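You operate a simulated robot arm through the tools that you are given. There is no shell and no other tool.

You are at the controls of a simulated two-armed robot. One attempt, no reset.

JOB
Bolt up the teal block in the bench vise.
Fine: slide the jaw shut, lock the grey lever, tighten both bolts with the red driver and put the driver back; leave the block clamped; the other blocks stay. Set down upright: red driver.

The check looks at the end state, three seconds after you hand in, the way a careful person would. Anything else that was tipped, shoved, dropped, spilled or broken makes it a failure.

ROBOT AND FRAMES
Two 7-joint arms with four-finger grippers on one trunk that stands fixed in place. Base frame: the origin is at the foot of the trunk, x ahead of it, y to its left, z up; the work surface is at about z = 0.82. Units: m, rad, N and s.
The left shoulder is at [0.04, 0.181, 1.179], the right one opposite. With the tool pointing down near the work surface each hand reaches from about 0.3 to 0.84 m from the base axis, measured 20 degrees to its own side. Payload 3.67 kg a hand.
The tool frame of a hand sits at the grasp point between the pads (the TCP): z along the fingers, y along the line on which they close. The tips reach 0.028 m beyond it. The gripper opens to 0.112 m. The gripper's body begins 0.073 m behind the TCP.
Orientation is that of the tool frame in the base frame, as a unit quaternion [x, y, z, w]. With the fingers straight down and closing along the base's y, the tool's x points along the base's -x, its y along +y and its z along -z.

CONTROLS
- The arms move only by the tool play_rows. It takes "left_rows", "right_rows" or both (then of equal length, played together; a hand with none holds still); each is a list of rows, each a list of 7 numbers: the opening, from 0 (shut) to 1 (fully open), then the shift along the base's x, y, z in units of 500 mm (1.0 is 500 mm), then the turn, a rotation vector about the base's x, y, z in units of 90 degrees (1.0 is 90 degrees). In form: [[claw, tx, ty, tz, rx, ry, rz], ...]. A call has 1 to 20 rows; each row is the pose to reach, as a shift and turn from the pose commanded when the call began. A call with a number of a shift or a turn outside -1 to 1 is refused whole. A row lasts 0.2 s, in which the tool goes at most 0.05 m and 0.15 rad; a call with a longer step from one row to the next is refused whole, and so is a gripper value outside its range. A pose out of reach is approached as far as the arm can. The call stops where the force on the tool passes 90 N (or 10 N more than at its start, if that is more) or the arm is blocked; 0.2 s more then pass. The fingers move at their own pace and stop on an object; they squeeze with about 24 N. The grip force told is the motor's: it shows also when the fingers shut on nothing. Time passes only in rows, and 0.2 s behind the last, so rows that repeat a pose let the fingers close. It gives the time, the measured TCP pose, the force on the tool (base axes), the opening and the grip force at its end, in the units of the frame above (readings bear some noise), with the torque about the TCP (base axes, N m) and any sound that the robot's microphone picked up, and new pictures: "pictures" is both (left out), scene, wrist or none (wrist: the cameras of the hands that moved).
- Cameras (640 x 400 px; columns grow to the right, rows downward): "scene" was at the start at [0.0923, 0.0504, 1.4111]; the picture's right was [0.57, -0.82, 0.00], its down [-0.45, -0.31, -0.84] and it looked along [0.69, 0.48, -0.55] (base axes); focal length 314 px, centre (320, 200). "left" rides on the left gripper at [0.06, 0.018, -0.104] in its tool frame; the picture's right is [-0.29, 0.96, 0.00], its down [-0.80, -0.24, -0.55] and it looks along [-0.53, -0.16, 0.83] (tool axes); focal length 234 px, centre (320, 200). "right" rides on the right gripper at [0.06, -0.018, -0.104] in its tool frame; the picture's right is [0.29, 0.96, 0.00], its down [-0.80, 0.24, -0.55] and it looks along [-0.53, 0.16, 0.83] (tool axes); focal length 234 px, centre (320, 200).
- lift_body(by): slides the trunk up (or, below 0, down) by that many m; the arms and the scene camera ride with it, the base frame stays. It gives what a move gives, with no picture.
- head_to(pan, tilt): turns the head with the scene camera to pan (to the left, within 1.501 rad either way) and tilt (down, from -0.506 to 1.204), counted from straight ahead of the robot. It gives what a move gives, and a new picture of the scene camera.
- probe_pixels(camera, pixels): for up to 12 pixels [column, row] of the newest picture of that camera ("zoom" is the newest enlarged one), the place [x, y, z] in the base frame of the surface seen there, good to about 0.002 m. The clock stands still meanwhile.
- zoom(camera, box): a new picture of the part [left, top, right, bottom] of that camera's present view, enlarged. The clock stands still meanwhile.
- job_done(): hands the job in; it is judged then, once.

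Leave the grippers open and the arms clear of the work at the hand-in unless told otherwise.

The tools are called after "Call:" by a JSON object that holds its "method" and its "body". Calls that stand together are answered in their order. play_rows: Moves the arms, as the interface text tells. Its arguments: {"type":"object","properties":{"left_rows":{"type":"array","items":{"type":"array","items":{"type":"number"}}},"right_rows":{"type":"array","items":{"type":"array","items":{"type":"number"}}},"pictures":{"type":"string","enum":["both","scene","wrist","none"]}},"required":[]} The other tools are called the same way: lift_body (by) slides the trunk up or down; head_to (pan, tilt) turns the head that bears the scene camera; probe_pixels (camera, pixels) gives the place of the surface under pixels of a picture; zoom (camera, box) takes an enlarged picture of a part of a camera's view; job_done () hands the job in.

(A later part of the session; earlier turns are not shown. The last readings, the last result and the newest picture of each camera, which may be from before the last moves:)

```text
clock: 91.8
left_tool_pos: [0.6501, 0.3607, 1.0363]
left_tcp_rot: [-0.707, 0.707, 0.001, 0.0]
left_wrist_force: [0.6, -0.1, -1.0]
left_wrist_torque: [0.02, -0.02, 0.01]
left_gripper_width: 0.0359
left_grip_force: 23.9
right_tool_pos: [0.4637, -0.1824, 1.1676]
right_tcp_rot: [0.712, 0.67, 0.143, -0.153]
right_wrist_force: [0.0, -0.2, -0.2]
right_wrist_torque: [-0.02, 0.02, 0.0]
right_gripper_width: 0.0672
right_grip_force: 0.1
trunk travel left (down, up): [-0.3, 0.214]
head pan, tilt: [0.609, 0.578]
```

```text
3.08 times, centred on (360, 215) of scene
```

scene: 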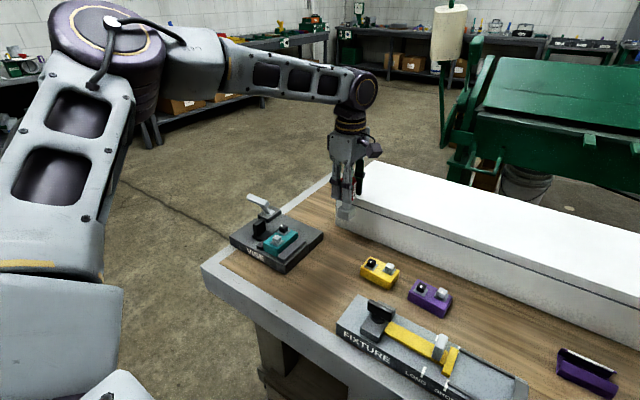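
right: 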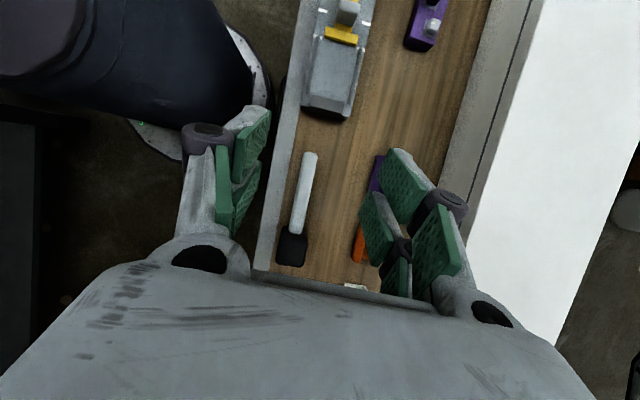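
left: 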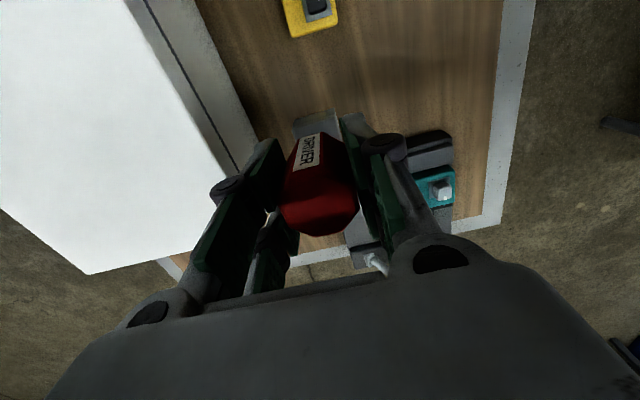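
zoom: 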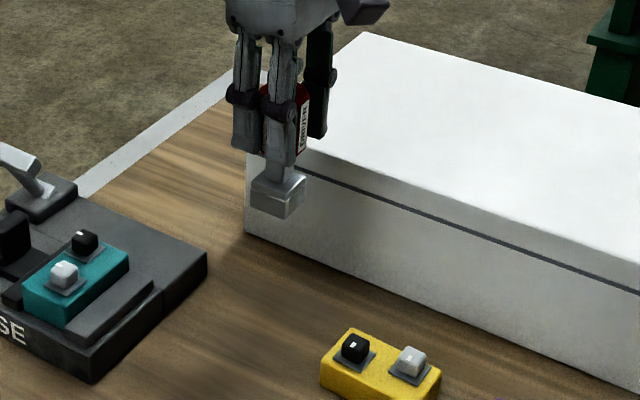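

The grey socket is part of the driver; the bench spot at (0.650,0.360) is bare. Now I carry it toward the vise, high, to where the wrist camera can see the bolts past the driver.

Call:
{"method": "play_rows", "body": {"left_rows": [[0.1, -0.03, 0.01, 0.05, 0, 0, 0], [0.1, -0.08, 0.03, 0.1, 0, 0, 0], [0.1, -0.13, 0.05, 0.12, 0, 0, 0], [0.1, -0.18, 0.07, 0.12, 0, 0, 0], [0.1, -0.19, 0.08, 0.12, 0, 0, 0], [0.1, -0.19, 0.08, 0.12, 0, 0, 0]], "pictures": "both"}}

```text
clock: 93.2
left_tool_pos: [0.5546, 0.3994, 1.0949]
left_tcp_rot: [-0.707, 0.708, 0.001, 0.0]
left_wrist_force: [0.3, 0.8, -0.9]
left_wrist_torque: [-0.03, 0.02, 0.0]
left_gripper_width: 0.0356
left_grip_force: 23.9
right_tool_pos: [0.4634, -0.1821, 1.1672]
right_tcp_rot: [0.712, 0.67, 0.144, -0.153]
right_wrist_force: [-0.1, -1.0, 0.5]
right_wrist_torque: [-0.01, -0.01, 0.0]
right_gripper_width: 0.0671
right_grip_force: 0.1
trunk travel left (down, up): [-0.3, 0.214]
head pan, tilt: [0.609, 0.578]
```

scene: 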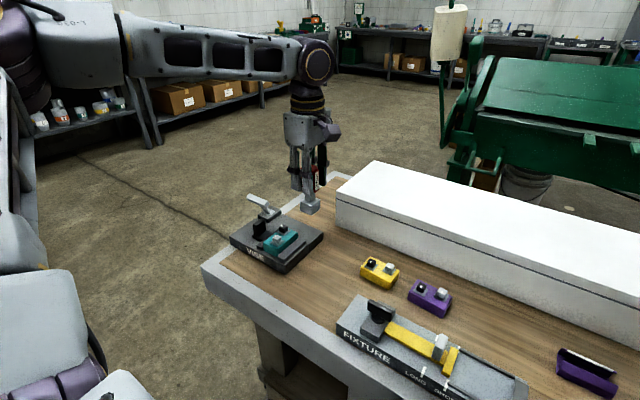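
left: 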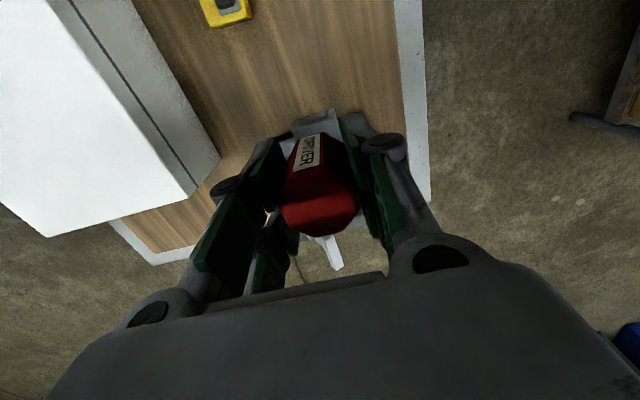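

The driver hides the block in the wrist view. I'll measure the bolts with the scene camera instead.

Call:
{"method": "zoom", "body": {"camera": "scene", "box": [256, 222, 304, 262]}}

```text
10.00 times, centred on (280, 242) of scene
```

zoom: 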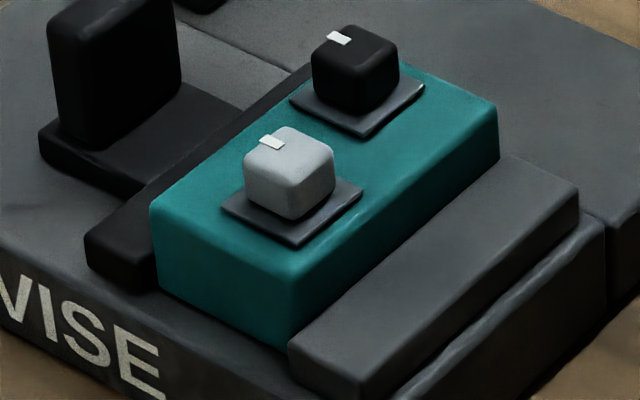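

Call:
{"method": "probe_pixels", "body": {"camera": "zoom", "pixels": [[292, 150], [357, 49], [250, 152], [286, 131], [329, 155], [290, 168], [317, 49], [352, 29], [395, 54], [358, 66], [271, 141], [338, 38]]}}

Call:
{"method": "probe_pixels", "body": {"camera": "zoom", "pixels": [[224, 207], [300, 243], [358, 190], [293, 100], [365, 137], [422, 87], [155, 200], [293, 278], [495, 105], [410, 65], [297, 335], [575, 190]]}}

```text
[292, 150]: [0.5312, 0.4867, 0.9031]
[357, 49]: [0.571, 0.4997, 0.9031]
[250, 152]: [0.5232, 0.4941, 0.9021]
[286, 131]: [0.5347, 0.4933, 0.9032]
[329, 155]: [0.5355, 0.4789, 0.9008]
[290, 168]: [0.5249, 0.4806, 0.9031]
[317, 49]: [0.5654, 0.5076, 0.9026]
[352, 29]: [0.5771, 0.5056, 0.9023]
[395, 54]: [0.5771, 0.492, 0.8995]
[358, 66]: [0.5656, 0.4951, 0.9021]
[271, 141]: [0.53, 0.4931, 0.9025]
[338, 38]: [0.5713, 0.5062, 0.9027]
```

```text
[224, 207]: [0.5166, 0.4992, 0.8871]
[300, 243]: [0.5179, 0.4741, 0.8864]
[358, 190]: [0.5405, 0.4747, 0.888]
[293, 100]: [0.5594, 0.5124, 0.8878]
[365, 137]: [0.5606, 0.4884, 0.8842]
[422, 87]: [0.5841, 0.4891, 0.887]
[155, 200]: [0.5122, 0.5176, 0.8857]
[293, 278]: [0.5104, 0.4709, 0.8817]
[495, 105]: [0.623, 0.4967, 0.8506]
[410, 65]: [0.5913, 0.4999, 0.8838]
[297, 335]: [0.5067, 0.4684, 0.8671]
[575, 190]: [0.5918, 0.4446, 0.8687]
```

Bolts: grey ≈(0.530,0.487), black ≈(0.5716,0.5005), tops z≈0.903. Now measure the held socket's centre relative to the TCP via the scene camera (socket at (310,207)).

Call:
{"method": "zoom", "body": {"camera": "scene", "box": [286, 165, 336, 222]}}

```text
7.02 times, centred on (311, 194) of scene
```

zoom: 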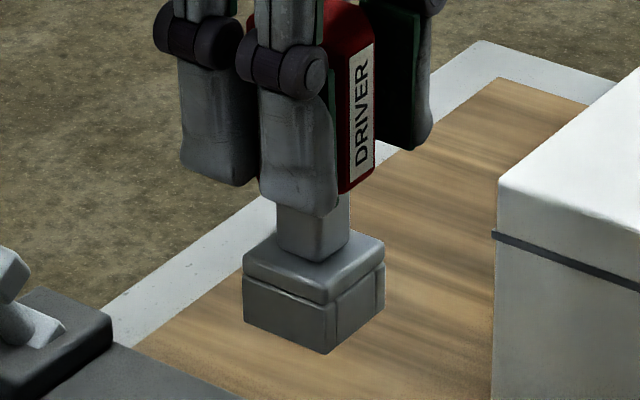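

Call:
{"method": "probe_pixels", "body": {"camera": "zoom", "pixels": [[247, 262], [325, 298], [381, 245], [247, 310], [327, 350], [382, 305], [290, 275], [355, 270], [285, 325], [355, 325], [312, 250], [355, 170]]}}

```text
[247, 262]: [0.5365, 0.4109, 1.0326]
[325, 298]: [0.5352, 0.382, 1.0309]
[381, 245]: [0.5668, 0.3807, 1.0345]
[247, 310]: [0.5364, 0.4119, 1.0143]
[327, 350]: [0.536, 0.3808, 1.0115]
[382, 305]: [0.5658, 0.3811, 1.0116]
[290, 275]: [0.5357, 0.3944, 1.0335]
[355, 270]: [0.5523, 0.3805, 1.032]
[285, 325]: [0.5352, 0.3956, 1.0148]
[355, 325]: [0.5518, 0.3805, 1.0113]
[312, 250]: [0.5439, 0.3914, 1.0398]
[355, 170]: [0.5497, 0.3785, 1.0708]
```

Socket centre (by scene camera) ≈(0.5512,0.3962), bottom ≈1.0115. Shift needed to the black bolt: (+20.4, +104.1) mm. I'll move over it and come down to ~9 mm above the bolt top, then verify alignment.

Call:
{"method": "play_rows", "body": {"left_rows": [[0.1, 0.01, 0.05, 0, 0, 0, 0], [0.1, 0.02, 0.11, 0, 0, 0, 0], [0.1, 0.032, 0.17, 0, 0, 0, 0], [0.1, 0.0408, 0.2082, -0.02, 0, 0, 0], [0.1, 0.0408, 0.2082, -0.08, 0, 0, 0], [0.1, 0.0408, 0.2082, -0.14, 0, 0, 0], [0.1, 0.0408, 0.2082, -0.18, 0, 0, 0], [0.1, 0.0408, 0.2082, -0.199, 0, 0, 0], [0.1, 0.0408, 0.2082, -0.199, 0, 0, 0]], "pictures": "both"}}

Call:
{"method": "zoom", "body": {"camera": "scene", "box": [250, 200, 310, 262]}}

```text
clock: 95.2
left_tool_pos: [0.576, 0.5021, 0.9949]
left_tcp_rot: [-0.706, 0.708, 0.0, 0.0]
left_wrist_force: [0.9, -0.2, -1.3]
left_wrist_torque: [-0.05, -0.02, -0.01]
left_gripper_width: 0.0358
left_grip_force: 24.3
right_tool_pos: [0.4634, -0.183, 1.1681]
right_tcp_rot: [0.712, 0.67, 0.143, -0.154]
right_wrist_force: [0.0, 0.5, -0.4]
right_wrist_torque: [0.0, 0.04, -0.01]
right_gripper_width: 0.0671
right_grip_force: 0.1
trunk travel left (down, up): [-0.3, 0.214]
head pan, tilt: [0.609, 0.578]
```

scene: 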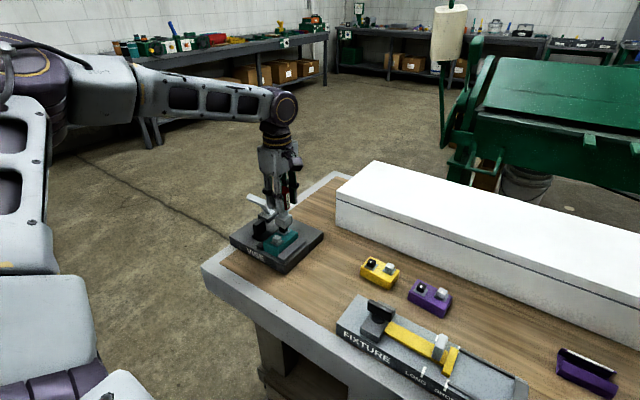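
left: 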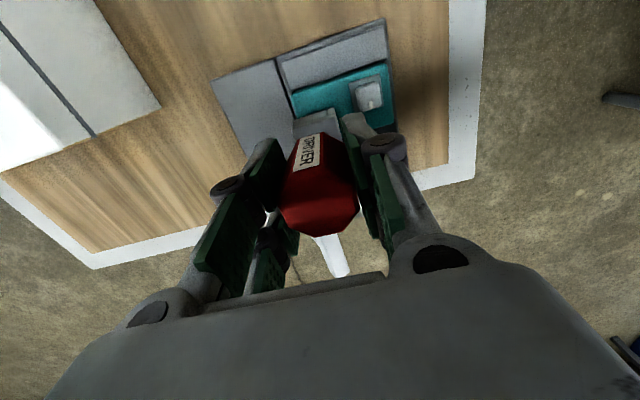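

```text
6.45 times, centred on (280, 231) of scene
```

zoom: 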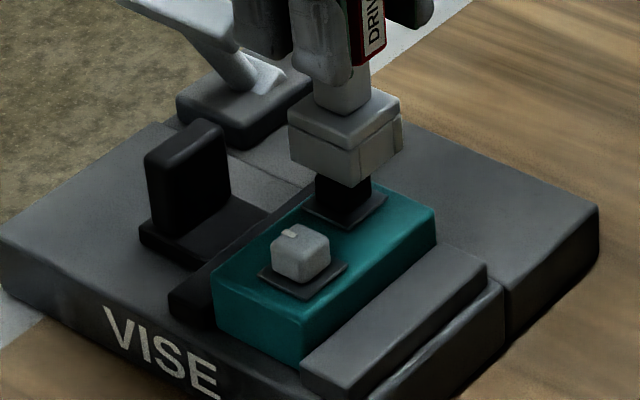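

Socket hovers above the black bolt. Probe the socket faces for fine alignment.

Call:
{"method": "probe_pixels", "body": {"camera": "zoom", "pixels": [[292, 130], [348, 150], [398, 112], [293, 158], [348, 184], [397, 150], [320, 150], [372, 135], [320, 165], [375, 160], [338, 190], [330, 215]]}}

```text
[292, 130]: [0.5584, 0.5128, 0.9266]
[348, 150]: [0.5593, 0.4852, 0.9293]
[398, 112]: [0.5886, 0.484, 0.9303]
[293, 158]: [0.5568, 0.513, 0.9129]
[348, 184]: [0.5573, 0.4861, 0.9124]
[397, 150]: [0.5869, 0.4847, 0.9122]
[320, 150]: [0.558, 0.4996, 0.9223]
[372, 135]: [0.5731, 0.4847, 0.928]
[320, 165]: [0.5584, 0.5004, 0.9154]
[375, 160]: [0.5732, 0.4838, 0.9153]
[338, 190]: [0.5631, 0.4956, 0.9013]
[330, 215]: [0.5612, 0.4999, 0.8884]
```

Socket centre ≈(0.5735,0.500), bolt (0.5716,0.5003). Shift −1.8 mm in x and lower slowly; socket bottom is at 0.912, bolt top 0.903.

Call:
{"method": "play_rows", "body": {"left_rows": [[0.1, -0.0036, 0.0006, 0, 0, 0, 0], [0.1, -0.0036, 0.0006, -0.01, 0, 0, 0], [0.1, -0.0036, 0.0006, -0.018, 0, 0, 0], [0.1, -0.0036, 0.0006, -0.022, 0, 0, 0], [0.1, -0.0036, 0.0006, -0.026, 0, 0, 0], [0.1, -0.0036, 0.0006, -0.026, 0, 0, 0]], "pictures": "scene"}}

Call:
{"method": "zoom", "body": {"camera": "scene", "box": [250, 200, 310, 262]}}

```text
clock: 96.6
left_tool_pos: [0.5738, 0.5045, 0.9816]
left_tcp_rot: [-0.707, 0.707, 0.001, -0.001]
left_wrist_force: [0.9, -1.4, -1.6]
left_wrist_torque: [-0.05, 0.0, -0.01]
left_gripper_width: 0.0361
left_grip_force: 23.5
right_tool_pos: [0.4644, -0.1827, 1.1676]
right_tcp_rot: [0.712, 0.67, 0.144, -0.153]
right_wrist_force: [0.2, -0.5, 1.0]
right_wrist_torque: [0.05, -0.03, -0.01]
right_gripper_width: 0.0673
right_grip_force: 0.1
trunk travel left (down, up): [-0.3, 0.214]
head pan, tilt: [0.609, 0.578]
```

scene: 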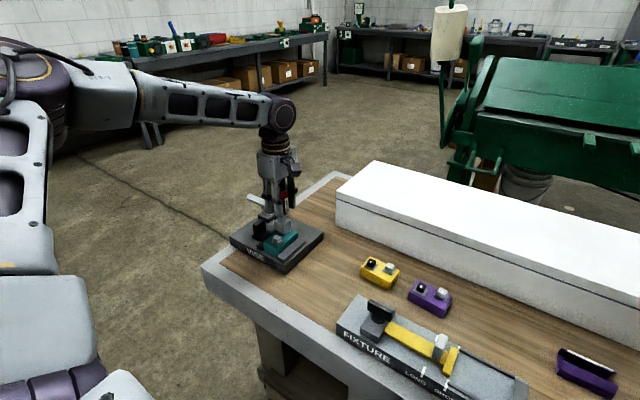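

```text
6.45 times, centred on (280, 231) of scene
```

zoom: 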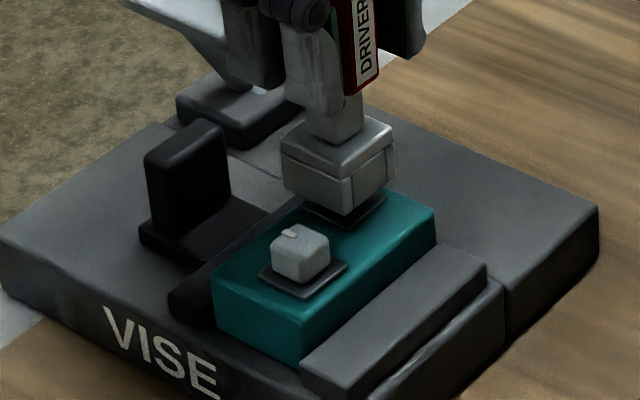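

No contact force and the socket is now over the bolt head. Continue lowering ~11 mm until it seats on the washer.

Call:
{"method": "play_rows", "body": {"left_rows": [[0.1, 0, 0, -0.006, 0, 0, 0], [0.1, 0, 0, -0.012, 0, 0, 0], [0.1, 0, 0, -0.016, 0, 0, 0], [0.1, 0, 0, -0.02, 0, 0, 0], [0.1, 0, 0, -0.02, 0, 0, 0]], "pictures": "scene"}}

Call:
{"method": "zoom", "body": {"camera": "scene", "box": [250, 200, 310, 262]}}

```text
clock: 97.8
left_tool_pos: [0.5735, 0.5054, 0.9735]
left_tcp_rot: [-0.707, 0.708, 0.001, 0.002]
left_wrist_force: [0.2, 1.4, 6.7]
left_wrist_torque: [0.04, -0.14, 0.0]
left_gripper_width: 0.0357
left_grip_force: 24.0
right_tool_pos: [0.4628, -0.1837, 1.1684]
right_tcp_rot: [0.712, 0.67, 0.144, -0.153]
right_wrist_force: [-0.2, -1.1, 0.2]
right_wrist_torque: [-0.02, 0.02, 0.0]
right_gripper_width: 0.0671
right_grip_force: 0.1
trunk travel left (down, up): [-0.3, 0.214]
head pan, tilt: [0.609, 0.578]
```

scene: 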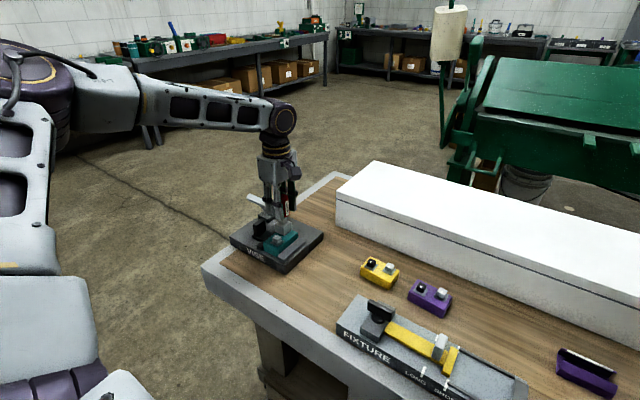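

```text
6.45 times, centred on (280, 231) of scene
```

zoom: 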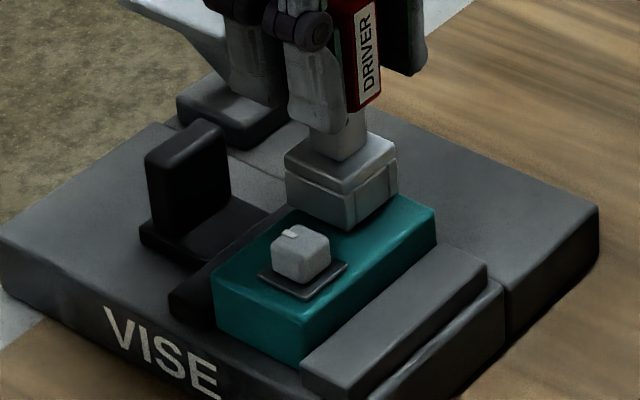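

Seated: light contact at socket bottom ≈0.888. Now turn clockwise (−z) 45° slowly, watching torque and sound.

Call:
{"method": "play_rows", "body": {"left_rows": [[0.1, 0, 0, 0, 0, 0, -0.05], [0.1, 0, 0, 0, 0, 0, -0.1], [0.1, 0, 0, 0, 0, 0, -0.16], [0.1, 0, 0, 0, 0, 0, -0.22], [0.1, 0, 0, 0, 0, 0, -0.28], [0.1, 0, 0, 0, 0, 0, -0.34], [0.1, 0, 0, 0, 0, 0, -0.4], [0.1, 0, 0, 0, 0, 0, -0.46], [0.1, 0, 0, 0, 0, 0, -0.5], [0.1, 0, 0, 0, 0, 0, -0.5]], "pictures": "both"}}

Call:
{"method": "zoom", "body": {"camera": "scene", "box": [250, 200, 310, 262]}}

```text
clock: 100.0
left_tool_pos: [0.5735, 0.5042, 0.9734]
left_tcp_rot: [-0.382, 0.924, 0.0, 0.001]
left_wrist_force: [5.9, -1.0, 11.6]
left_wrist_torque: [-0.27, -0.42, 0.02]
left_gripper_width: 0.036
left_grip_force: 23.9
right_tool_pos: [0.4635, -0.1851, 1.1676]
right_tcp_rot: [0.712, 0.67, 0.144, -0.153]
right_wrist_force: [0.2, 0.0, -0.2]
right_wrist_torque: [-0.03, 0.0, -0.01]
right_gripper_width: 0.0675
right_grip_force: 0.1
trunk travel left (down, up): [-0.3, 0.214]
head pan, tilt: [0.609, 0.578]
```

scene: 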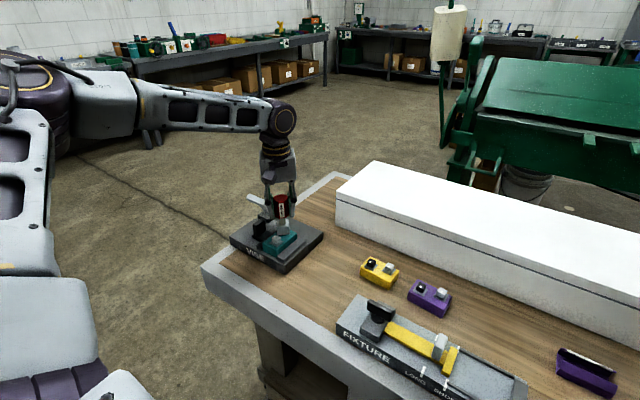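
left: 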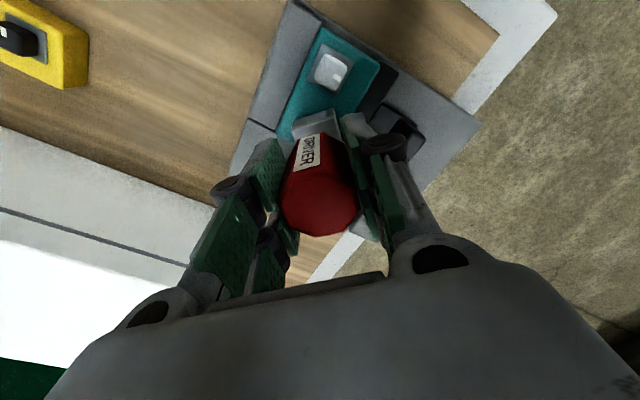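

```text
6.45 times, centred on (280, 231) of scene
```

zoom: 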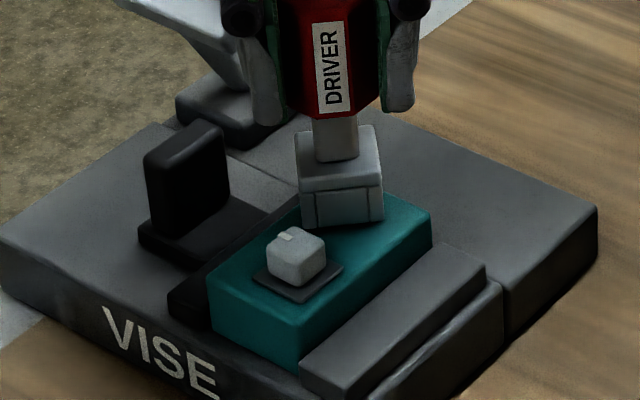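

The socket turned with the hand (no torque stop yet, no sound). I think the block may have moved slightly; zooming in to compare with the jaws.

Call:
{"method": "zoom", "body": {"camera": "scene", "box": [256, 222, 304, 262]}}

```text
10.00 times, centred on (280, 242) of scene
```

zoom: 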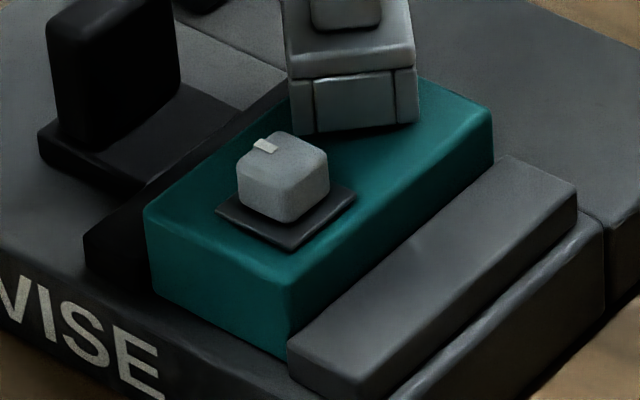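

Call:
{"method": "probe_pixels", "body": {"camera": "zoom", "pixels": [[285, 158], [265, 145], [240, 165], [283, 135], [327, 162], [283, 180], [218, 210], [293, 250], [354, 195], [148, 210], [292, 285], [490, 115]]}}

```text
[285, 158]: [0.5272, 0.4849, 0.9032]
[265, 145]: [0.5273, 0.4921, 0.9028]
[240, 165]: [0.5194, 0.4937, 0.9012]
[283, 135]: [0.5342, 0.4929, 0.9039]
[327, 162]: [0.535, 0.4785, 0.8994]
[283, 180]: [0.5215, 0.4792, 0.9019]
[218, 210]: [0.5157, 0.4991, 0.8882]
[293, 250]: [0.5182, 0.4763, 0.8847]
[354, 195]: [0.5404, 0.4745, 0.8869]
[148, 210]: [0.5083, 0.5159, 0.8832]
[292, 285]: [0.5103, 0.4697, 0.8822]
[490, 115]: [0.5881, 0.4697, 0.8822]
```

The block slid only ~2 mm along the jaws (the turning centre was slightly off). I'll compensate for the driver's ~1.3 mm offset in the grip and continue clockwise another 45°.

Call:
{"method": "play_rows", "body": {"left_rows": [[0.1, 0.001, -0.0006, 0, 0, 0, -0.06], [0.1, 0.0015, -0.0011, 0, 0, 0, -0.12], [0.1, 0.0018, -0.0015, 0, 0, 0, -0.18], [0.1, 0.002, -0.0018, 0, 0, 0, -0.24], [0.1, 0.0022, -0.0021, 0, 0, 0, -0.3], [0.1, 0.0024, -0.0023, 0, 0, 0, -0.36], [0.1, 0.0025, -0.0025, 0, 0, 0, -0.42], [0.1, 0.0026, -0.0026, 0, 0, 0, -0.5], [0.1, 0.0026, -0.0026, 0, 0, 0, -0.5]], "pictures": "scene"}}

Call:
{"method": "zoom", "body": {"camera": "scene", "box": [256, 212, 304, 252]}}

```text
clock: 102.0
left_tool_pos: [0.5735, 0.5032, 0.9739]
left_tcp_rot: [0.002, 1.0, 0.001, 0.0]
left_wrist_force: [-0.9, -4.8, 2.4]
left_wrist_torque: [-0.4, 0.02, 0.03]
left_gripper_width: 0.0357
left_grip_force: 24.0
right_tool_pos: [0.4619, -0.1839, 1.1672]
right_tcp_rot: [0.712, 0.67, 0.144, -0.153]
right_wrist_force: [0.5, -0.7, -1.3]
right_wrist_torque: [0.0, -0.01, 0.03]
right_gripper_width: 0.0674
right_grip_force: 0.0
trunk travel left (down, up): [-0.3, 0.214]
head pan, tilt: [0.609, 0.578]
```

scene: 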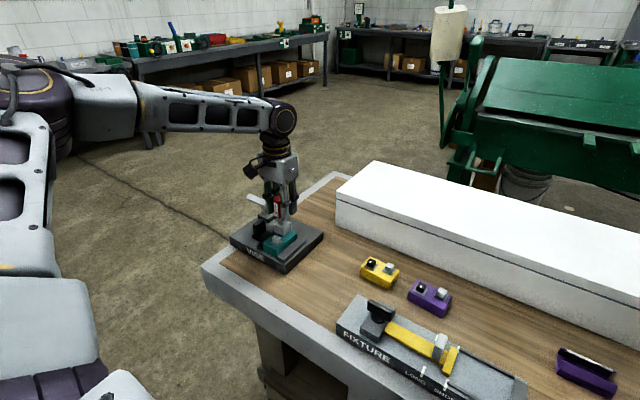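

```text
10.00 times, centred on (280, 232) of scene
```

zoom: 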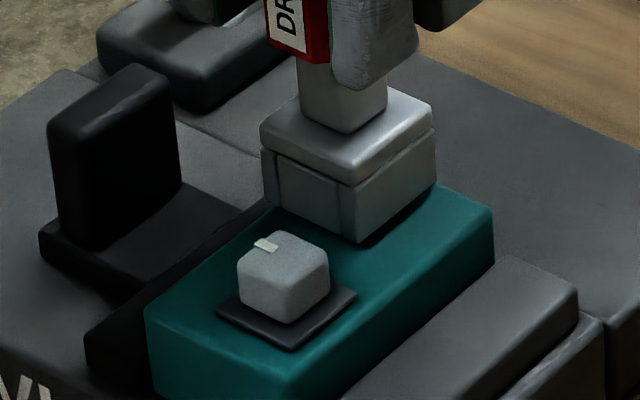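

90° turned with low torque. I'll lift the driver 30 mm to check whether the black bolt's mark actually turned.

Call:
{"method": "play_rows", "body": {"left_rows": [[0.1, 0, 0, 0.01, 0, 0, 0], [0.1, 0, 0, 0.03, 0, 0, 0], [0.1, 0, 0, 0.06, 0, 0, 0], [0.1, 0, 0, 0.1, 0, 0, 0], [0.1, 0, 0, 0.1, 0, 0, 0]], "pictures": "scene"}}

Call:
{"method": "zoom", "body": {"camera": "scene", "box": [256, 212, 304, 252]}}

```text
clock: 103.2
left_tool_pos: [0.5745, 0.5046, 1.0248]
left_tcp_rot: [0.001, 1.0, 0.0, 0.0]
left_wrist_force: [0.6, -0.2, -0.5]
left_wrist_torque: [0.01, 0.05, 0.02]
left_gripper_width: 0.0358
left_grip_force: 24.2
right_tool_pos: [0.4635, -0.1821, 1.1669]
right_tcp_rot: [0.712, 0.67, 0.144, -0.153]
right_wrist_force: [-0.8, 0.7, 0.2]
right_wrist_torque: [-0.01, 0.06, 0.0]
right_gripper_width: 0.0671
right_grip_force: 0.1
trunk travel left (down, up): [-0.3, 0.214]
head pan, tilt: [0.609, 0.578]
```

scene: 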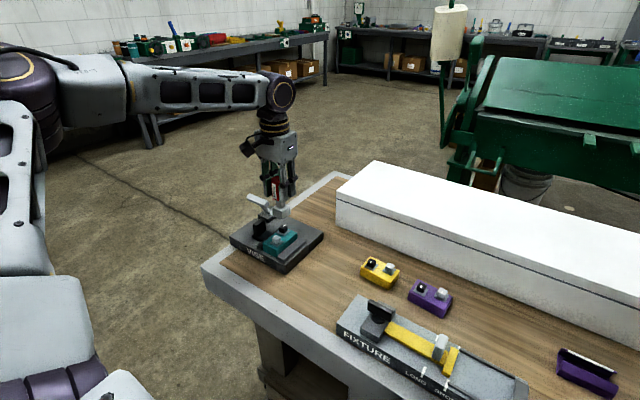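

```text
10.00 times, centred on (280, 232) of scene
```

zoom: 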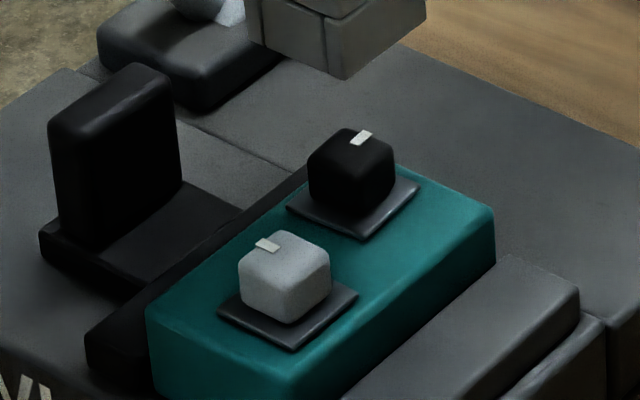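

The black bolt's mark has turned from +y to +x: the driver engages and turns it. It isn't tight yet, so I'll continue. While lifted, I'll rotate the hand back up by +90° (and see if +180° is possible) for a longer clockwise stroke.

Call:
{"method": "probe_pixels", "body": {"camera": "zoom", "pixels": [[352, 152], [310, 155], [345, 130], [392, 158], [352, 178], [361, 138], [285, 255], [288, 208], [362, 240], [418, 182]]}}

Call:
{"method": "play_rows", "body": {"left_rows": [[0.1, 0, 0, 0.01, 0, 0, 0.09], [0.1, 0, 0, 0.02, 0, 0, 0.18], [0.1, 0, 0, 0.02, 0, 0, 0.27], [0.1, 0, 0, 0.02, 0, 0, 0.36], [0.1, 0, 0, 0.02, 0, 0, 0.45], [0.1, 0, 0, 0.02, 0, 0, 0.54], [0.1, 0, 0, 0.02, 0, 0, 0.63], [0.1, 0, 0, 0.02, 0, 0, 0.72], [0.1, 0, 0, 0.02, 0, 0, 0.81], [0.1, 0, 0, 0.02, 0, 0, 0.9], [0.1, 0, 0, 0.02, 0, 0, 0.99], [0.1, 0, 0, 0.02, 0, 0, 1.0]], "pictures": "none"}}

```text
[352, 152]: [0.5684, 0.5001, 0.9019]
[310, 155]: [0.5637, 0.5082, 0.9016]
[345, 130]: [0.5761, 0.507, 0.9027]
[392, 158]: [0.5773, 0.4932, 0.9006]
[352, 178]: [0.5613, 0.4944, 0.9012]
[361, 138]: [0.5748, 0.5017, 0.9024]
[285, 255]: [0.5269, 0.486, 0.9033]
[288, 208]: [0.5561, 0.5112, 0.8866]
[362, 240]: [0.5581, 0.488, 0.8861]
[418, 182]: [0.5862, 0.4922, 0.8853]
```

```text
clock: 105.8
left_tool_pos: [0.5753, 0.5049, 1.0328]
left_tcp_rot: [0.707, -0.707, 0.001, 0.001]
left_wrist_force: [0.2, 0.4, -1.9]
left_wrist_torque: [0.02, 0.0, 0.0]
left_gripper_width: 0.0356
left_grip_force: 24.2
right_tool_pos: [0.4636, -0.1832, 1.1686]
right_tcp_rot: [0.712, 0.67, 0.143, -0.153]
right_wrist_force: [0.2, 0.2, -0.5]
right_wrist_torque: [0.01, 0.02, 0.04]
right_gripper_width: 0.0675
right_grip_force: 0.0
trunk travel left (down, up): [-0.3, 0.214]
head pan, tilt: [0.609, 0.578]
```

At yaw +90°. Try another +90° to yaw 180°.

Call:
{"method": "play_rows", "body": {"left_rows": [[0.1, 0, 0, 0, 0, 0, 0.09], [0.1, 0, 0, 0, 0, 0, 0.18], [0.1, 0, 0, 0, 0, 0, 0.27], [0.1, 0, 0, 0, 0, 0, 0.36], [0.1, 0, 0, 0, 0, 0, 0.45], [0.1, 0, 0, 0, 0, 0, 0.54], [0.1, 0, 0, 0, 0, 0, 0.63], [0.1, 0, 0, 0, 0, 0, 0.72], [0.1, 0, 0, 0, 0, 0, 0.81], [0.1, 0, 0, 0, 0, 0, 0.9], [0.1, 0, 0, 0, 0, 0, 0.99], [0.1, 0, 0, 0, 0, 0, 1.0]], "pictures": "scene"}}

Call:
{"method": "zoom", "body": {"camera": "scene", "box": [250, 190, 310, 252]}}

```text
clock: 108.4
left_tool_pos: [0.5756, 0.512, 1.032]
left_tcp_rot: [1.0, -0.001, -0.001, 0.004]
left_wrist_force: [0.1, 0.7, -1.5]
left_wrist_torque: [-0.02, 0.02, 0.0]
left_gripper_width: 0.0358
left_grip_force: 24.5
left hand out of reach, approached as far as the arm can: row 12
right_tool_pos: [0.463, -0.1812, 1.1675]
right_tcp_rot: [0.712, 0.67, 0.143, -0.153]
right_wrist_force: [0.2, 0.2, 0.2]
right_wrist_torque: [-0.08, -0.03, 0.02]
right_gripper_width: 0.0674
right_grip_force: 0.2
trunk travel left (down, up): [-0.3, 0.214]
head pan, tilt: [0.609, 0.578]
```

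scene: 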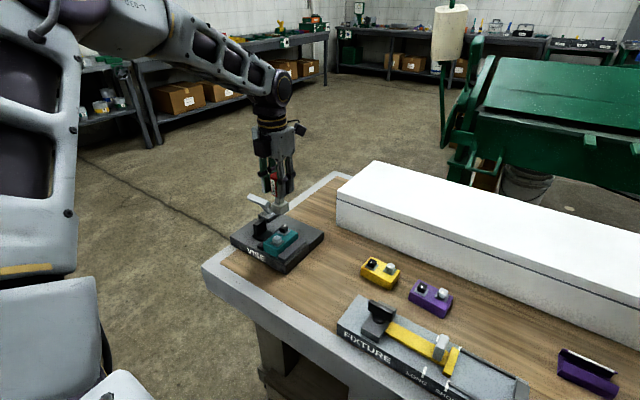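

```text
6.45 times, centred on (280, 221) of scene
```

zoom: 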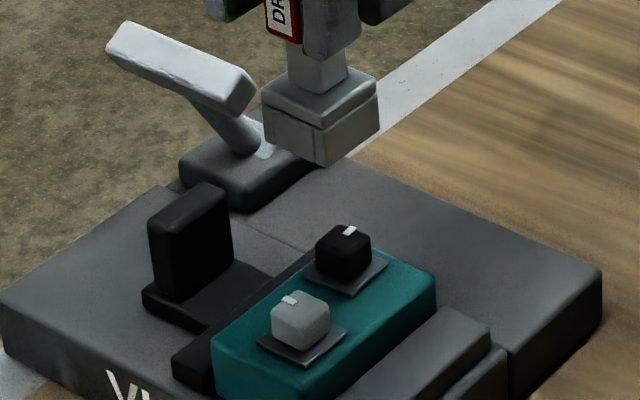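

Yaw +180° is just at the wrist limit, so the usable range is about −65° to +175°. I'll use +90° now: rotate back to +90°, position over the bolt and hover ~9 mm above it for an alignment check.

Call:
{"method": "play_rows", "body": {"left_rows": [[0.1, 0, 0, 0, 0, 0, -0.09], [0.1, 0, 0, 0, 0, 0, -0.18], [0.1, 0, 0, 0, 0, 0, -0.27], [0.1, -0.003, -0.006, 0, 0, 0, -0.36], [0.1, -0.004, -0.009, 0, 0, 0, -0.45], [0.1, -0.0068, -0.0146, 0, 0, 0, -0.54], [0.1, -0.0068, -0.0146, 0, 0, 0, -0.63], [0.1, -0.0068, -0.0146, 0, 0, 0, -0.72], [0.1, -0.0068, -0.0146, 0, 0, 0, -0.81], [0.1, -0.0068, -0.0146, 0, 0, 0, -0.9], [0.1, -0.0068, -0.0146, 0, 0, 0, -0.99], [0.1, -0.0068, -0.0146, -0.03, 0, 0, -1.0], [0.1, -0.0068, -0.0146, -0.07, 0, 0, -1.0], [0.1, -0.0068, -0.0146, -0.07, 0, 0, -1.0]], "pictures": "scene"}}

Call:
{"method": "zoom", "body": {"camera": "scene", "box": [256, 206, 304, 246]}}

```text
clock: 111.4
left_tool_pos: [0.5713, 0.5049, 0.9971]
left_tcp_rot: [-0.706, 0.708, 0.0, 0.0]
left_wrist_force: [-0.5, 0.3, -1.1]
left_wrist_torque: [0.02, -0.02, 0.02]
left_gripper_width: 0.0357
left_grip_force: 24.2
right_tool_pos: [0.4627, -0.182, 1.168]
right_tcp_rot: [0.712, 0.67, 0.144, -0.152]
right_wrist_force: [0.6, -0.3, 0.4]
right_wrist_torque: [-0.01, 0.03, -0.02]
right_gripper_width: 0.0672
right_grip_force: 0.1
trunk travel left (down, up): [-0.3, 0.214]
head pan, tilt: [0.609, 0.578]
```

scene: 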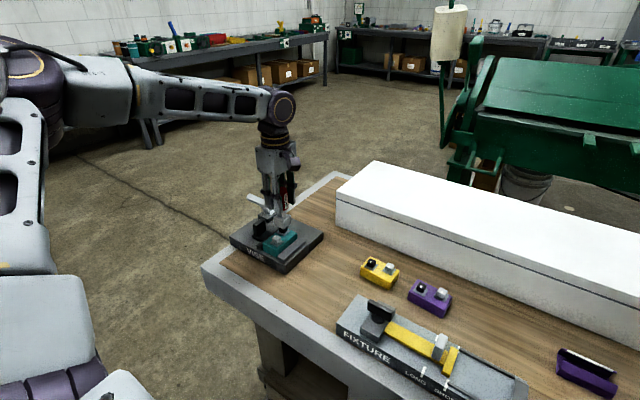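

```text
10.00 times, centred on (280, 226) of scene
```

zoom: 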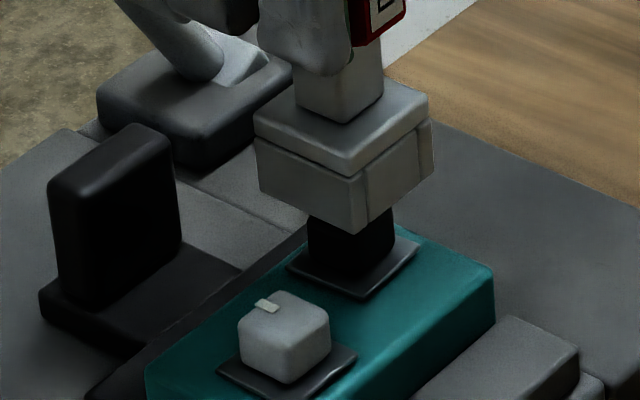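

Call:
{"method": "probe_pixels", "body": {"camera": "zoom", "pixels": [[300, 165], [310, 195], [390, 175], [400, 195], [260, 145], [432, 130], [360, 205], [330, 235], [375, 240], [350, 265]]}}

```text
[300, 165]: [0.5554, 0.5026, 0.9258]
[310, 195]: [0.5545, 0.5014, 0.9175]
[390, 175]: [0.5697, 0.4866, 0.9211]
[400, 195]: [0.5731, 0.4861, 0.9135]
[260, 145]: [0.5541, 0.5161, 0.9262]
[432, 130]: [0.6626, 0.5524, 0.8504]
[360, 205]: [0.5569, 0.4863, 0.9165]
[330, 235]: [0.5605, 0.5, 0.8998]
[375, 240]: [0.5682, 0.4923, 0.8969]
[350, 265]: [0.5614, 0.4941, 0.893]
```

Socket centre ≈(0.5705,0.502) vs bolt ≈(0.5697,0.5005). Shift (−0.5, −1.3) mm, and lower to seat.

Call:
{"method": "play_rows", "body": {"left_rows": [[0.1, -0.001, -0.0026, 0, 0, 0, 0], [0.1, -0.001, -0.0026, -0.012, 0, 0, 0], [0.1, -0.001, -0.0026, -0.022, 0, 0, 0], [0.1, -0.001, -0.0026, -0.03, 0, 0, 0], [0.1, -0.001, -0.0026, -0.038, 0, 0, 0], [0.1, -0.001, -0.0026, -0.044, 0, 0, 0], [0.1, -0.001, -0.0026, -0.048, 0, 0, 0], [0.1, -0.001, -0.0026, -0.048, 0, 0, 0]], "pictures": "scene"}}

Call:
{"method": "zoom", "body": {"camera": "scene", "box": [256, 212, 304, 252]}}

```text
clock: 113.2
left_tool_pos: [0.5724, 0.5006, 0.9772]
left_tcp_rot: [-0.706, 0.708, -0.001, 0.003]
left_wrist_force: [9.4, -2.7, 34.5]
left_wrist_torque: [-0.02, -0.36, -0.03]
left_gripper_width: 0.0355
left_grip_force: 24.4
right_tool_pos: [0.4621, -0.186, 1.1681]
right_tcp_rot: [0.712, 0.67, 0.145, -0.153]
right_wrist_force: [0.4, 0.2, -0.2]
right_wrist_torque: [-0.02, -0.02, 0.04]
right_gripper_width: 0.0671
right_grip_force: 0.0
trunk travel left (down, up): [-0.3, 0.214]
head pan, tilt: [0.609, 0.578]
```

scene: 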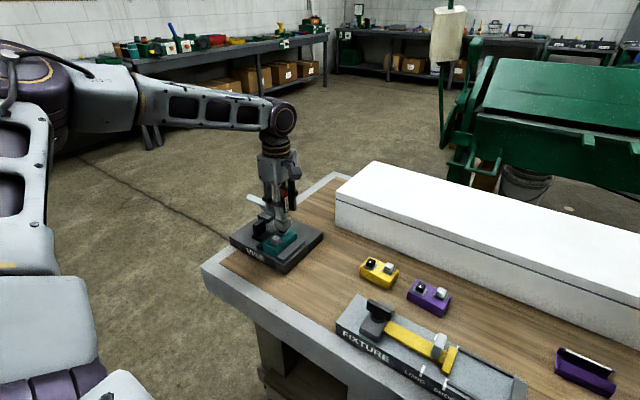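

```text
10.00 times, centred on (280, 232) of scene
```

zoom: 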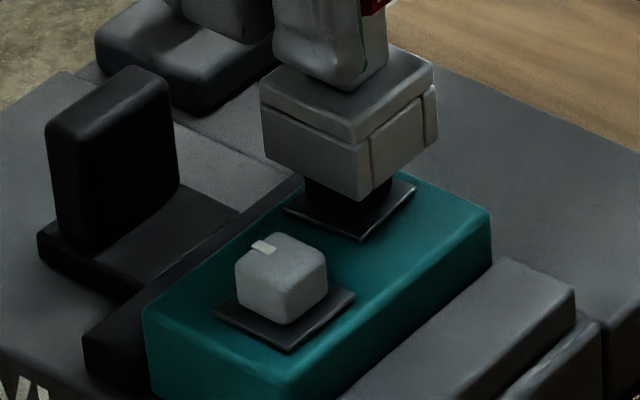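

The socket rests on the bolt top (34 N) — not seated; the bolt likely lags ~5° from socket play. I'll rise 10 mm, turn +5°, and try again.

Call:
{"method": "play_rows", "body": {"left_rows": [[0.1, 0, 0, 0.012, 0, 0, 0], [0.1, 0, 0, 0.024, 0, 0, 0.03], [0.1, -0.001, 0, 0.024, 0, 0, 0.055], [0.1, -0.001, 0, 0.024, 0, 0, 0.055], [0.1, -0.001, 0, 0.016, 0, 0, 0.055], [0.1, -0.001, 0, 0.01, 0, 0, 0.055], [0.1, -0.001, 0, 0.004, 0, 0, 0.055], [0.1, -0.001, 0, 0.0, 0, 0, 0.055], [0.1, -0.001, 0, 0.0, 0, 0, 0.055]], "pictures": "scene"}}

Call:
{"method": "zoom", "body": {"camera": "scene", "box": [256, 212, 304, 252]}}

```text
clock: 115.2
left_tool_pos: [0.5712, 0.5026, 0.9772]
left_tcp_rot: [0.737, -0.676, 0.002, -0.002]
left_wrist_force: [3.4, 7.6, 27.4]
left_wrist_torque: [0.34, -0.01, -0.05]
left_gripper_width: 0.0353
left_grip_force: 23.6
right_tool_pos: [0.4618, -0.1832, 1.1682]
right_tcp_rot: [0.712, 0.67, 0.145, -0.153]
right_wrist_force: [-0.5, 0.6, -0.4]
right_wrist_torque: [-0.02, 0.06, -0.02]
right_gripper_width: 0.0671
right_grip_force: 0.1
trunk travel left (down, up): [-0.3, 0.214]
head pan, tilt: [0.609, 0.578]
```

scene: 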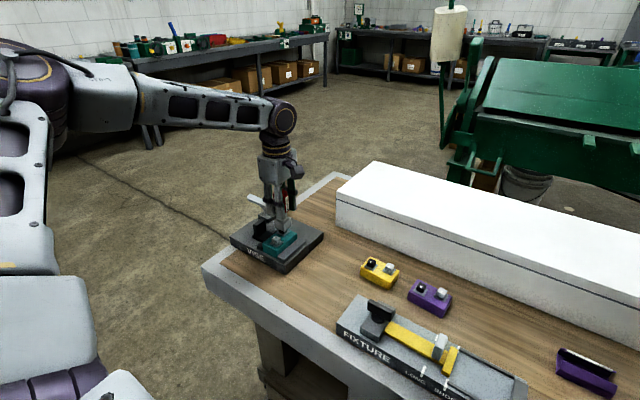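

```text
10.00 times, centred on (280, 232) of scene
```

zoom: 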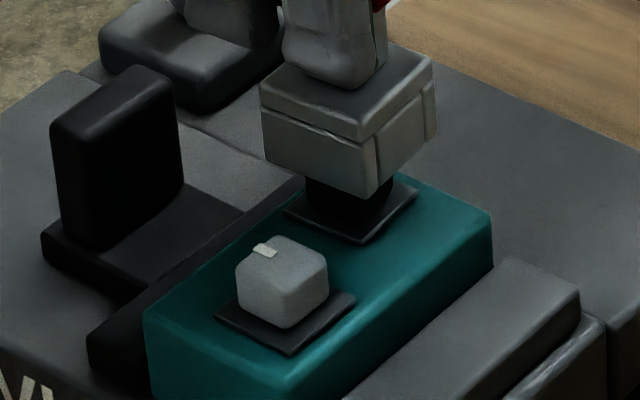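

Still on top. I'll lift 30 mm and measure bolt and socket again more carefully.

Call:
{"method": "play_rows", "body": {"left_rows": [[0.1, 0, 0, 0.02, 0, 0, 0], [0.1, 0, 0, 0.06, 0, 0, 0], [0.1, 0, 0, 0.09, 0, 0, 0], [0.1, 0, 0, 0.09, 0, 0, 0]], "pictures": "scene"}}

Call:
{"method": "zoom", "body": {"camera": "scene", "box": [256, 200, 304, 250]}}

```text
clock: 116.2
left_tool_pos: [0.5714, 0.502, 1.0177]
left_tcp_rot: [0.737, -0.676, 0.0, 0.0]
left_wrist_force: [0.2, -0.3, -1.7]
left_wrist_torque: [-0.02, -0.04, -0.01]
left_gripper_width: 0.0354
left_grip_force: 23.8
right_tool_pos: [0.4636, -0.1829, 1.1682]
right_tcp_rot: [0.712, 0.67, 0.144, -0.153]
right_wrist_force: [0.4, -0.8, -1.3]
right_wrist_torque: [-0.01, -0.02, 0.01]
right_gripper_width: 0.0673
right_grip_force: 0.0
trunk travel left (down, up): [-0.3, 0.214]
head pan, tilt: [0.609, 0.578]
```

scene: 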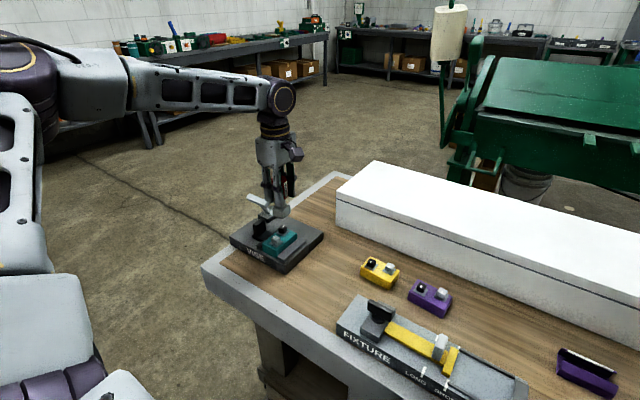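

```text
8.00 times, centred on (280, 225) of scene
```

zoom: 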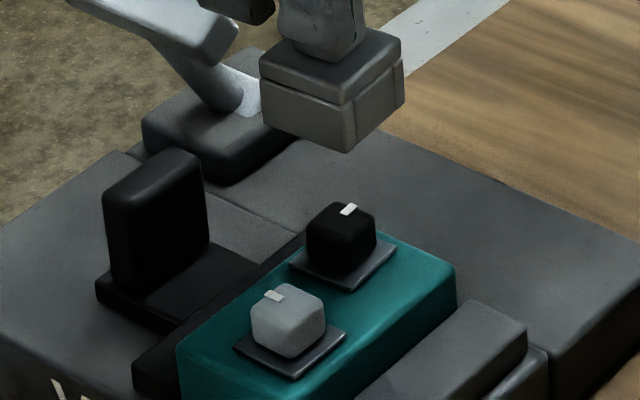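

Call:
{"method": "zoom", "body": {"camera": "scene", "box": [270, 220, 296, 237]}}

```text
16.00 times, centred on (283, 228) of scene
```

zoom: 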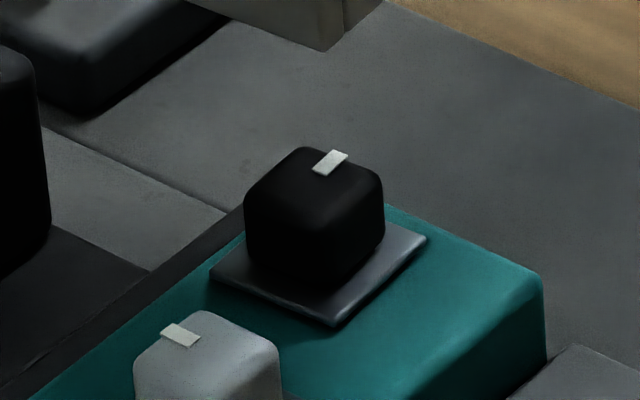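

Call:
{"method": "probe_pixels", "body": {"camera": "zoom", "pixels": [[254, 192], [305, 152], [376, 182], [318, 216], [315, 185], [250, 230], [300, 275], [270, 245], [345, 270], [378, 235], [360, 250], [330, 162]]}}

Call:
{"method": "probe_pixels", "body": {"camera": "zoom", "pixels": [[212, 272], [336, 322], [427, 240], [245, 260], [280, 300], [385, 285], [405, 265], [260, 250], [290, 262], [340, 280], [370, 240], [350, 262]]}}

```text
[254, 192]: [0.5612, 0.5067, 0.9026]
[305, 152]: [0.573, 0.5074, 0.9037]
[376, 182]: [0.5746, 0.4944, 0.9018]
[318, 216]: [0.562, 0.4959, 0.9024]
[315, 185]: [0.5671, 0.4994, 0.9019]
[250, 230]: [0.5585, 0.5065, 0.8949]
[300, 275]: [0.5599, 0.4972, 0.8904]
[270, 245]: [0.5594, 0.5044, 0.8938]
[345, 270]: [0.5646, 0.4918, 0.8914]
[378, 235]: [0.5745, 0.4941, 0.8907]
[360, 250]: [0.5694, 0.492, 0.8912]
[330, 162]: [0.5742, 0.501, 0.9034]
```

```text
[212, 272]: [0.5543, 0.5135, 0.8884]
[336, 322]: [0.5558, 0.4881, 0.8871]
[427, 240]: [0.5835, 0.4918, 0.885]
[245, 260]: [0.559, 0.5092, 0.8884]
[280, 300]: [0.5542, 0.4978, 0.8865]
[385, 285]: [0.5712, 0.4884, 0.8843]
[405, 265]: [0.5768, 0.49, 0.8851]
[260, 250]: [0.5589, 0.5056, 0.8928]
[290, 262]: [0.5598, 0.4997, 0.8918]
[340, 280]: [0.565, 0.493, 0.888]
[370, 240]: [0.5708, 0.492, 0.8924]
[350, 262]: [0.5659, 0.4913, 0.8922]
```

Bolt centre now reads ≈(0.5675,0.5005), so I was ~2.5 mm off in x. Measuring the socket from the same camera.

Call:
{"method": "zoom", "body": {"camera": "scene", "box": [266, 198, 298, 222]}}

```text
16.00 times, centred on (282, 210) of scene
```

zoom: 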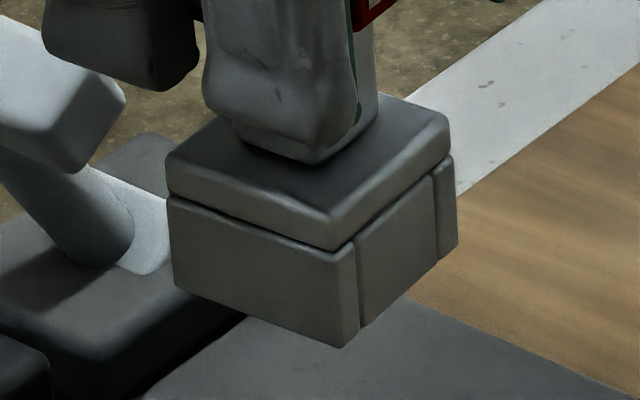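

Call:
{"method": "probe_pixels", "body": {"camera": "zoom", "pixels": [[172, 200], [340, 250], [452, 165], [176, 285], [345, 342], [455, 240], [250, 225], [260, 290], [400, 205], [405, 270], [300, 245], [300, 310]]}}

```text
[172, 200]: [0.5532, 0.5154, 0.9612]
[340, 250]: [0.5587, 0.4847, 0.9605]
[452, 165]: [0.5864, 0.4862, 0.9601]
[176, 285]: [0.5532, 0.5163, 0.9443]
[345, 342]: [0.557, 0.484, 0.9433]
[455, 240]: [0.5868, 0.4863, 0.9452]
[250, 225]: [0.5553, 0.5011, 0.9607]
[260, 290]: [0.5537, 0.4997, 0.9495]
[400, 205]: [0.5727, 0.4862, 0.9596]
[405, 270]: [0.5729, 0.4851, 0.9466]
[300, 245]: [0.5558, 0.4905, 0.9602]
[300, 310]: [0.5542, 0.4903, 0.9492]
```

Socket centre (0.570,0.5012), bolt (0.5679,0.5006): shift (−2.1, −0.5) mm. Lowering in steps to seat.

Call:
{"method": "play_rows", "body": {"left_rows": [[0.1, -0.0042, -0.001, -0.02, 0, 0, 0], [0.1, -0.0042, -0.001, -0.05, 0, 0, 0], [0.1, -0.0042, -0.001, -0.07, 0, 0, 0], [0.1, -0.0042, -0.001, -0.08, 0, 0, 0], [0.1, -0.0042, -0.001, -0.088, 0, 0, 0], [0.1, -0.0042, -0.001, -0.094, 0, 0, 0], [0.1, -0.0042, -0.001, -0.1, 0, 0, 0], [0.1, -0.0042, -0.001, -0.1, 0, 0, 0]], "pictures": "scene"}}

Call:
{"method": "zoom", "body": {"camera": "scene", "box": [256, 212, 304, 252]}}

```text
clock: 118.0
left_tool_pos: [0.5663, 0.5015, 0.9705]
left_tcp_rot: [0.736, -0.677, 0.0, 0.0]
left_wrist_force: [-0.1, 0.2, -0.9]
left_wrist_torque: [0.0, -0.01, 0.05]
left_gripper_width: 0.0353
left_grip_force: 23.8
right_tool_pos: [0.4625, -0.1832, 1.1681]
right_tcp_rot: [0.712, 0.67, 0.144, -0.154]
right_wrist_force: [0.4, 0.0, -0.6]
right_wrist_torque: [0.02, 0.0, 0.01]
right_gripper_width: 0.0675
right_grip_force: 0.0
trunk travel left (down, up): [-0.3, 0.214]
head pan, tilt: [0.609, 0.578]
```

scene: 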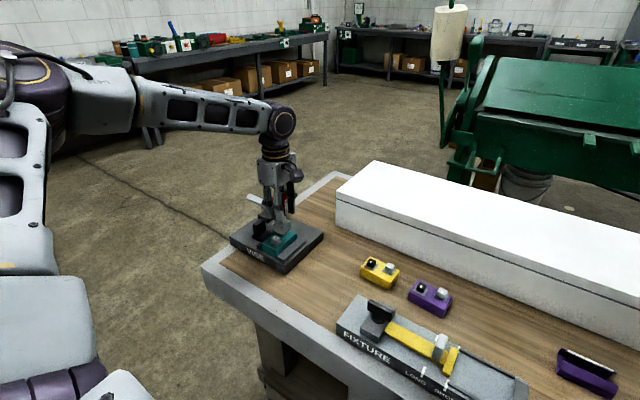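

```text
10.00 times, centred on (280, 232) of scene
```

zoom: 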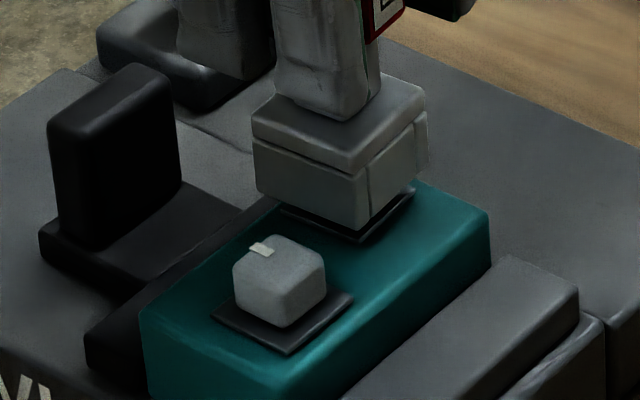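

Seated now with no contact force, a few mm above the washer. Lower 4 mm more.

Call:
{"method": "play_rows", "body": {"left_rows": [[0.1, 0, 0, -0.004, 0, 0, 0], [0.1, 0, 0, -0.008, 0, 0, 0], [0.1, 0, 0, -0.008, 0, 0, 0]], "pictures": "none"}}

```text
clock: 118.8
left_tool_pos: [0.5681, 0.5028, 0.9653]
left_tcp_rot: [0.737, -0.676, 0.0, 0.001]
left_wrist_force: [0.8, 0.7, -1.4]
left_wrist_torque: [0.0, 0.01, -0.01]
left_gripper_width: 0.0354
left_grip_force: 24.1
right_tool_pos: [0.4629, -0.1833, 1.1668]
right_tcp_rot: [0.712, 0.67, 0.143, -0.153]
right_wrist_force: [-0.7, 0.0, 0.2]
right_wrist_torque: [-0.02, -0.02, -0.01]
right_gripper_width: 0.0672
right_grip_force: 0.0
trunk travel left (down, up): [-0.3, 0.214]
head pan, tilt: [0.609, 0.578]
```

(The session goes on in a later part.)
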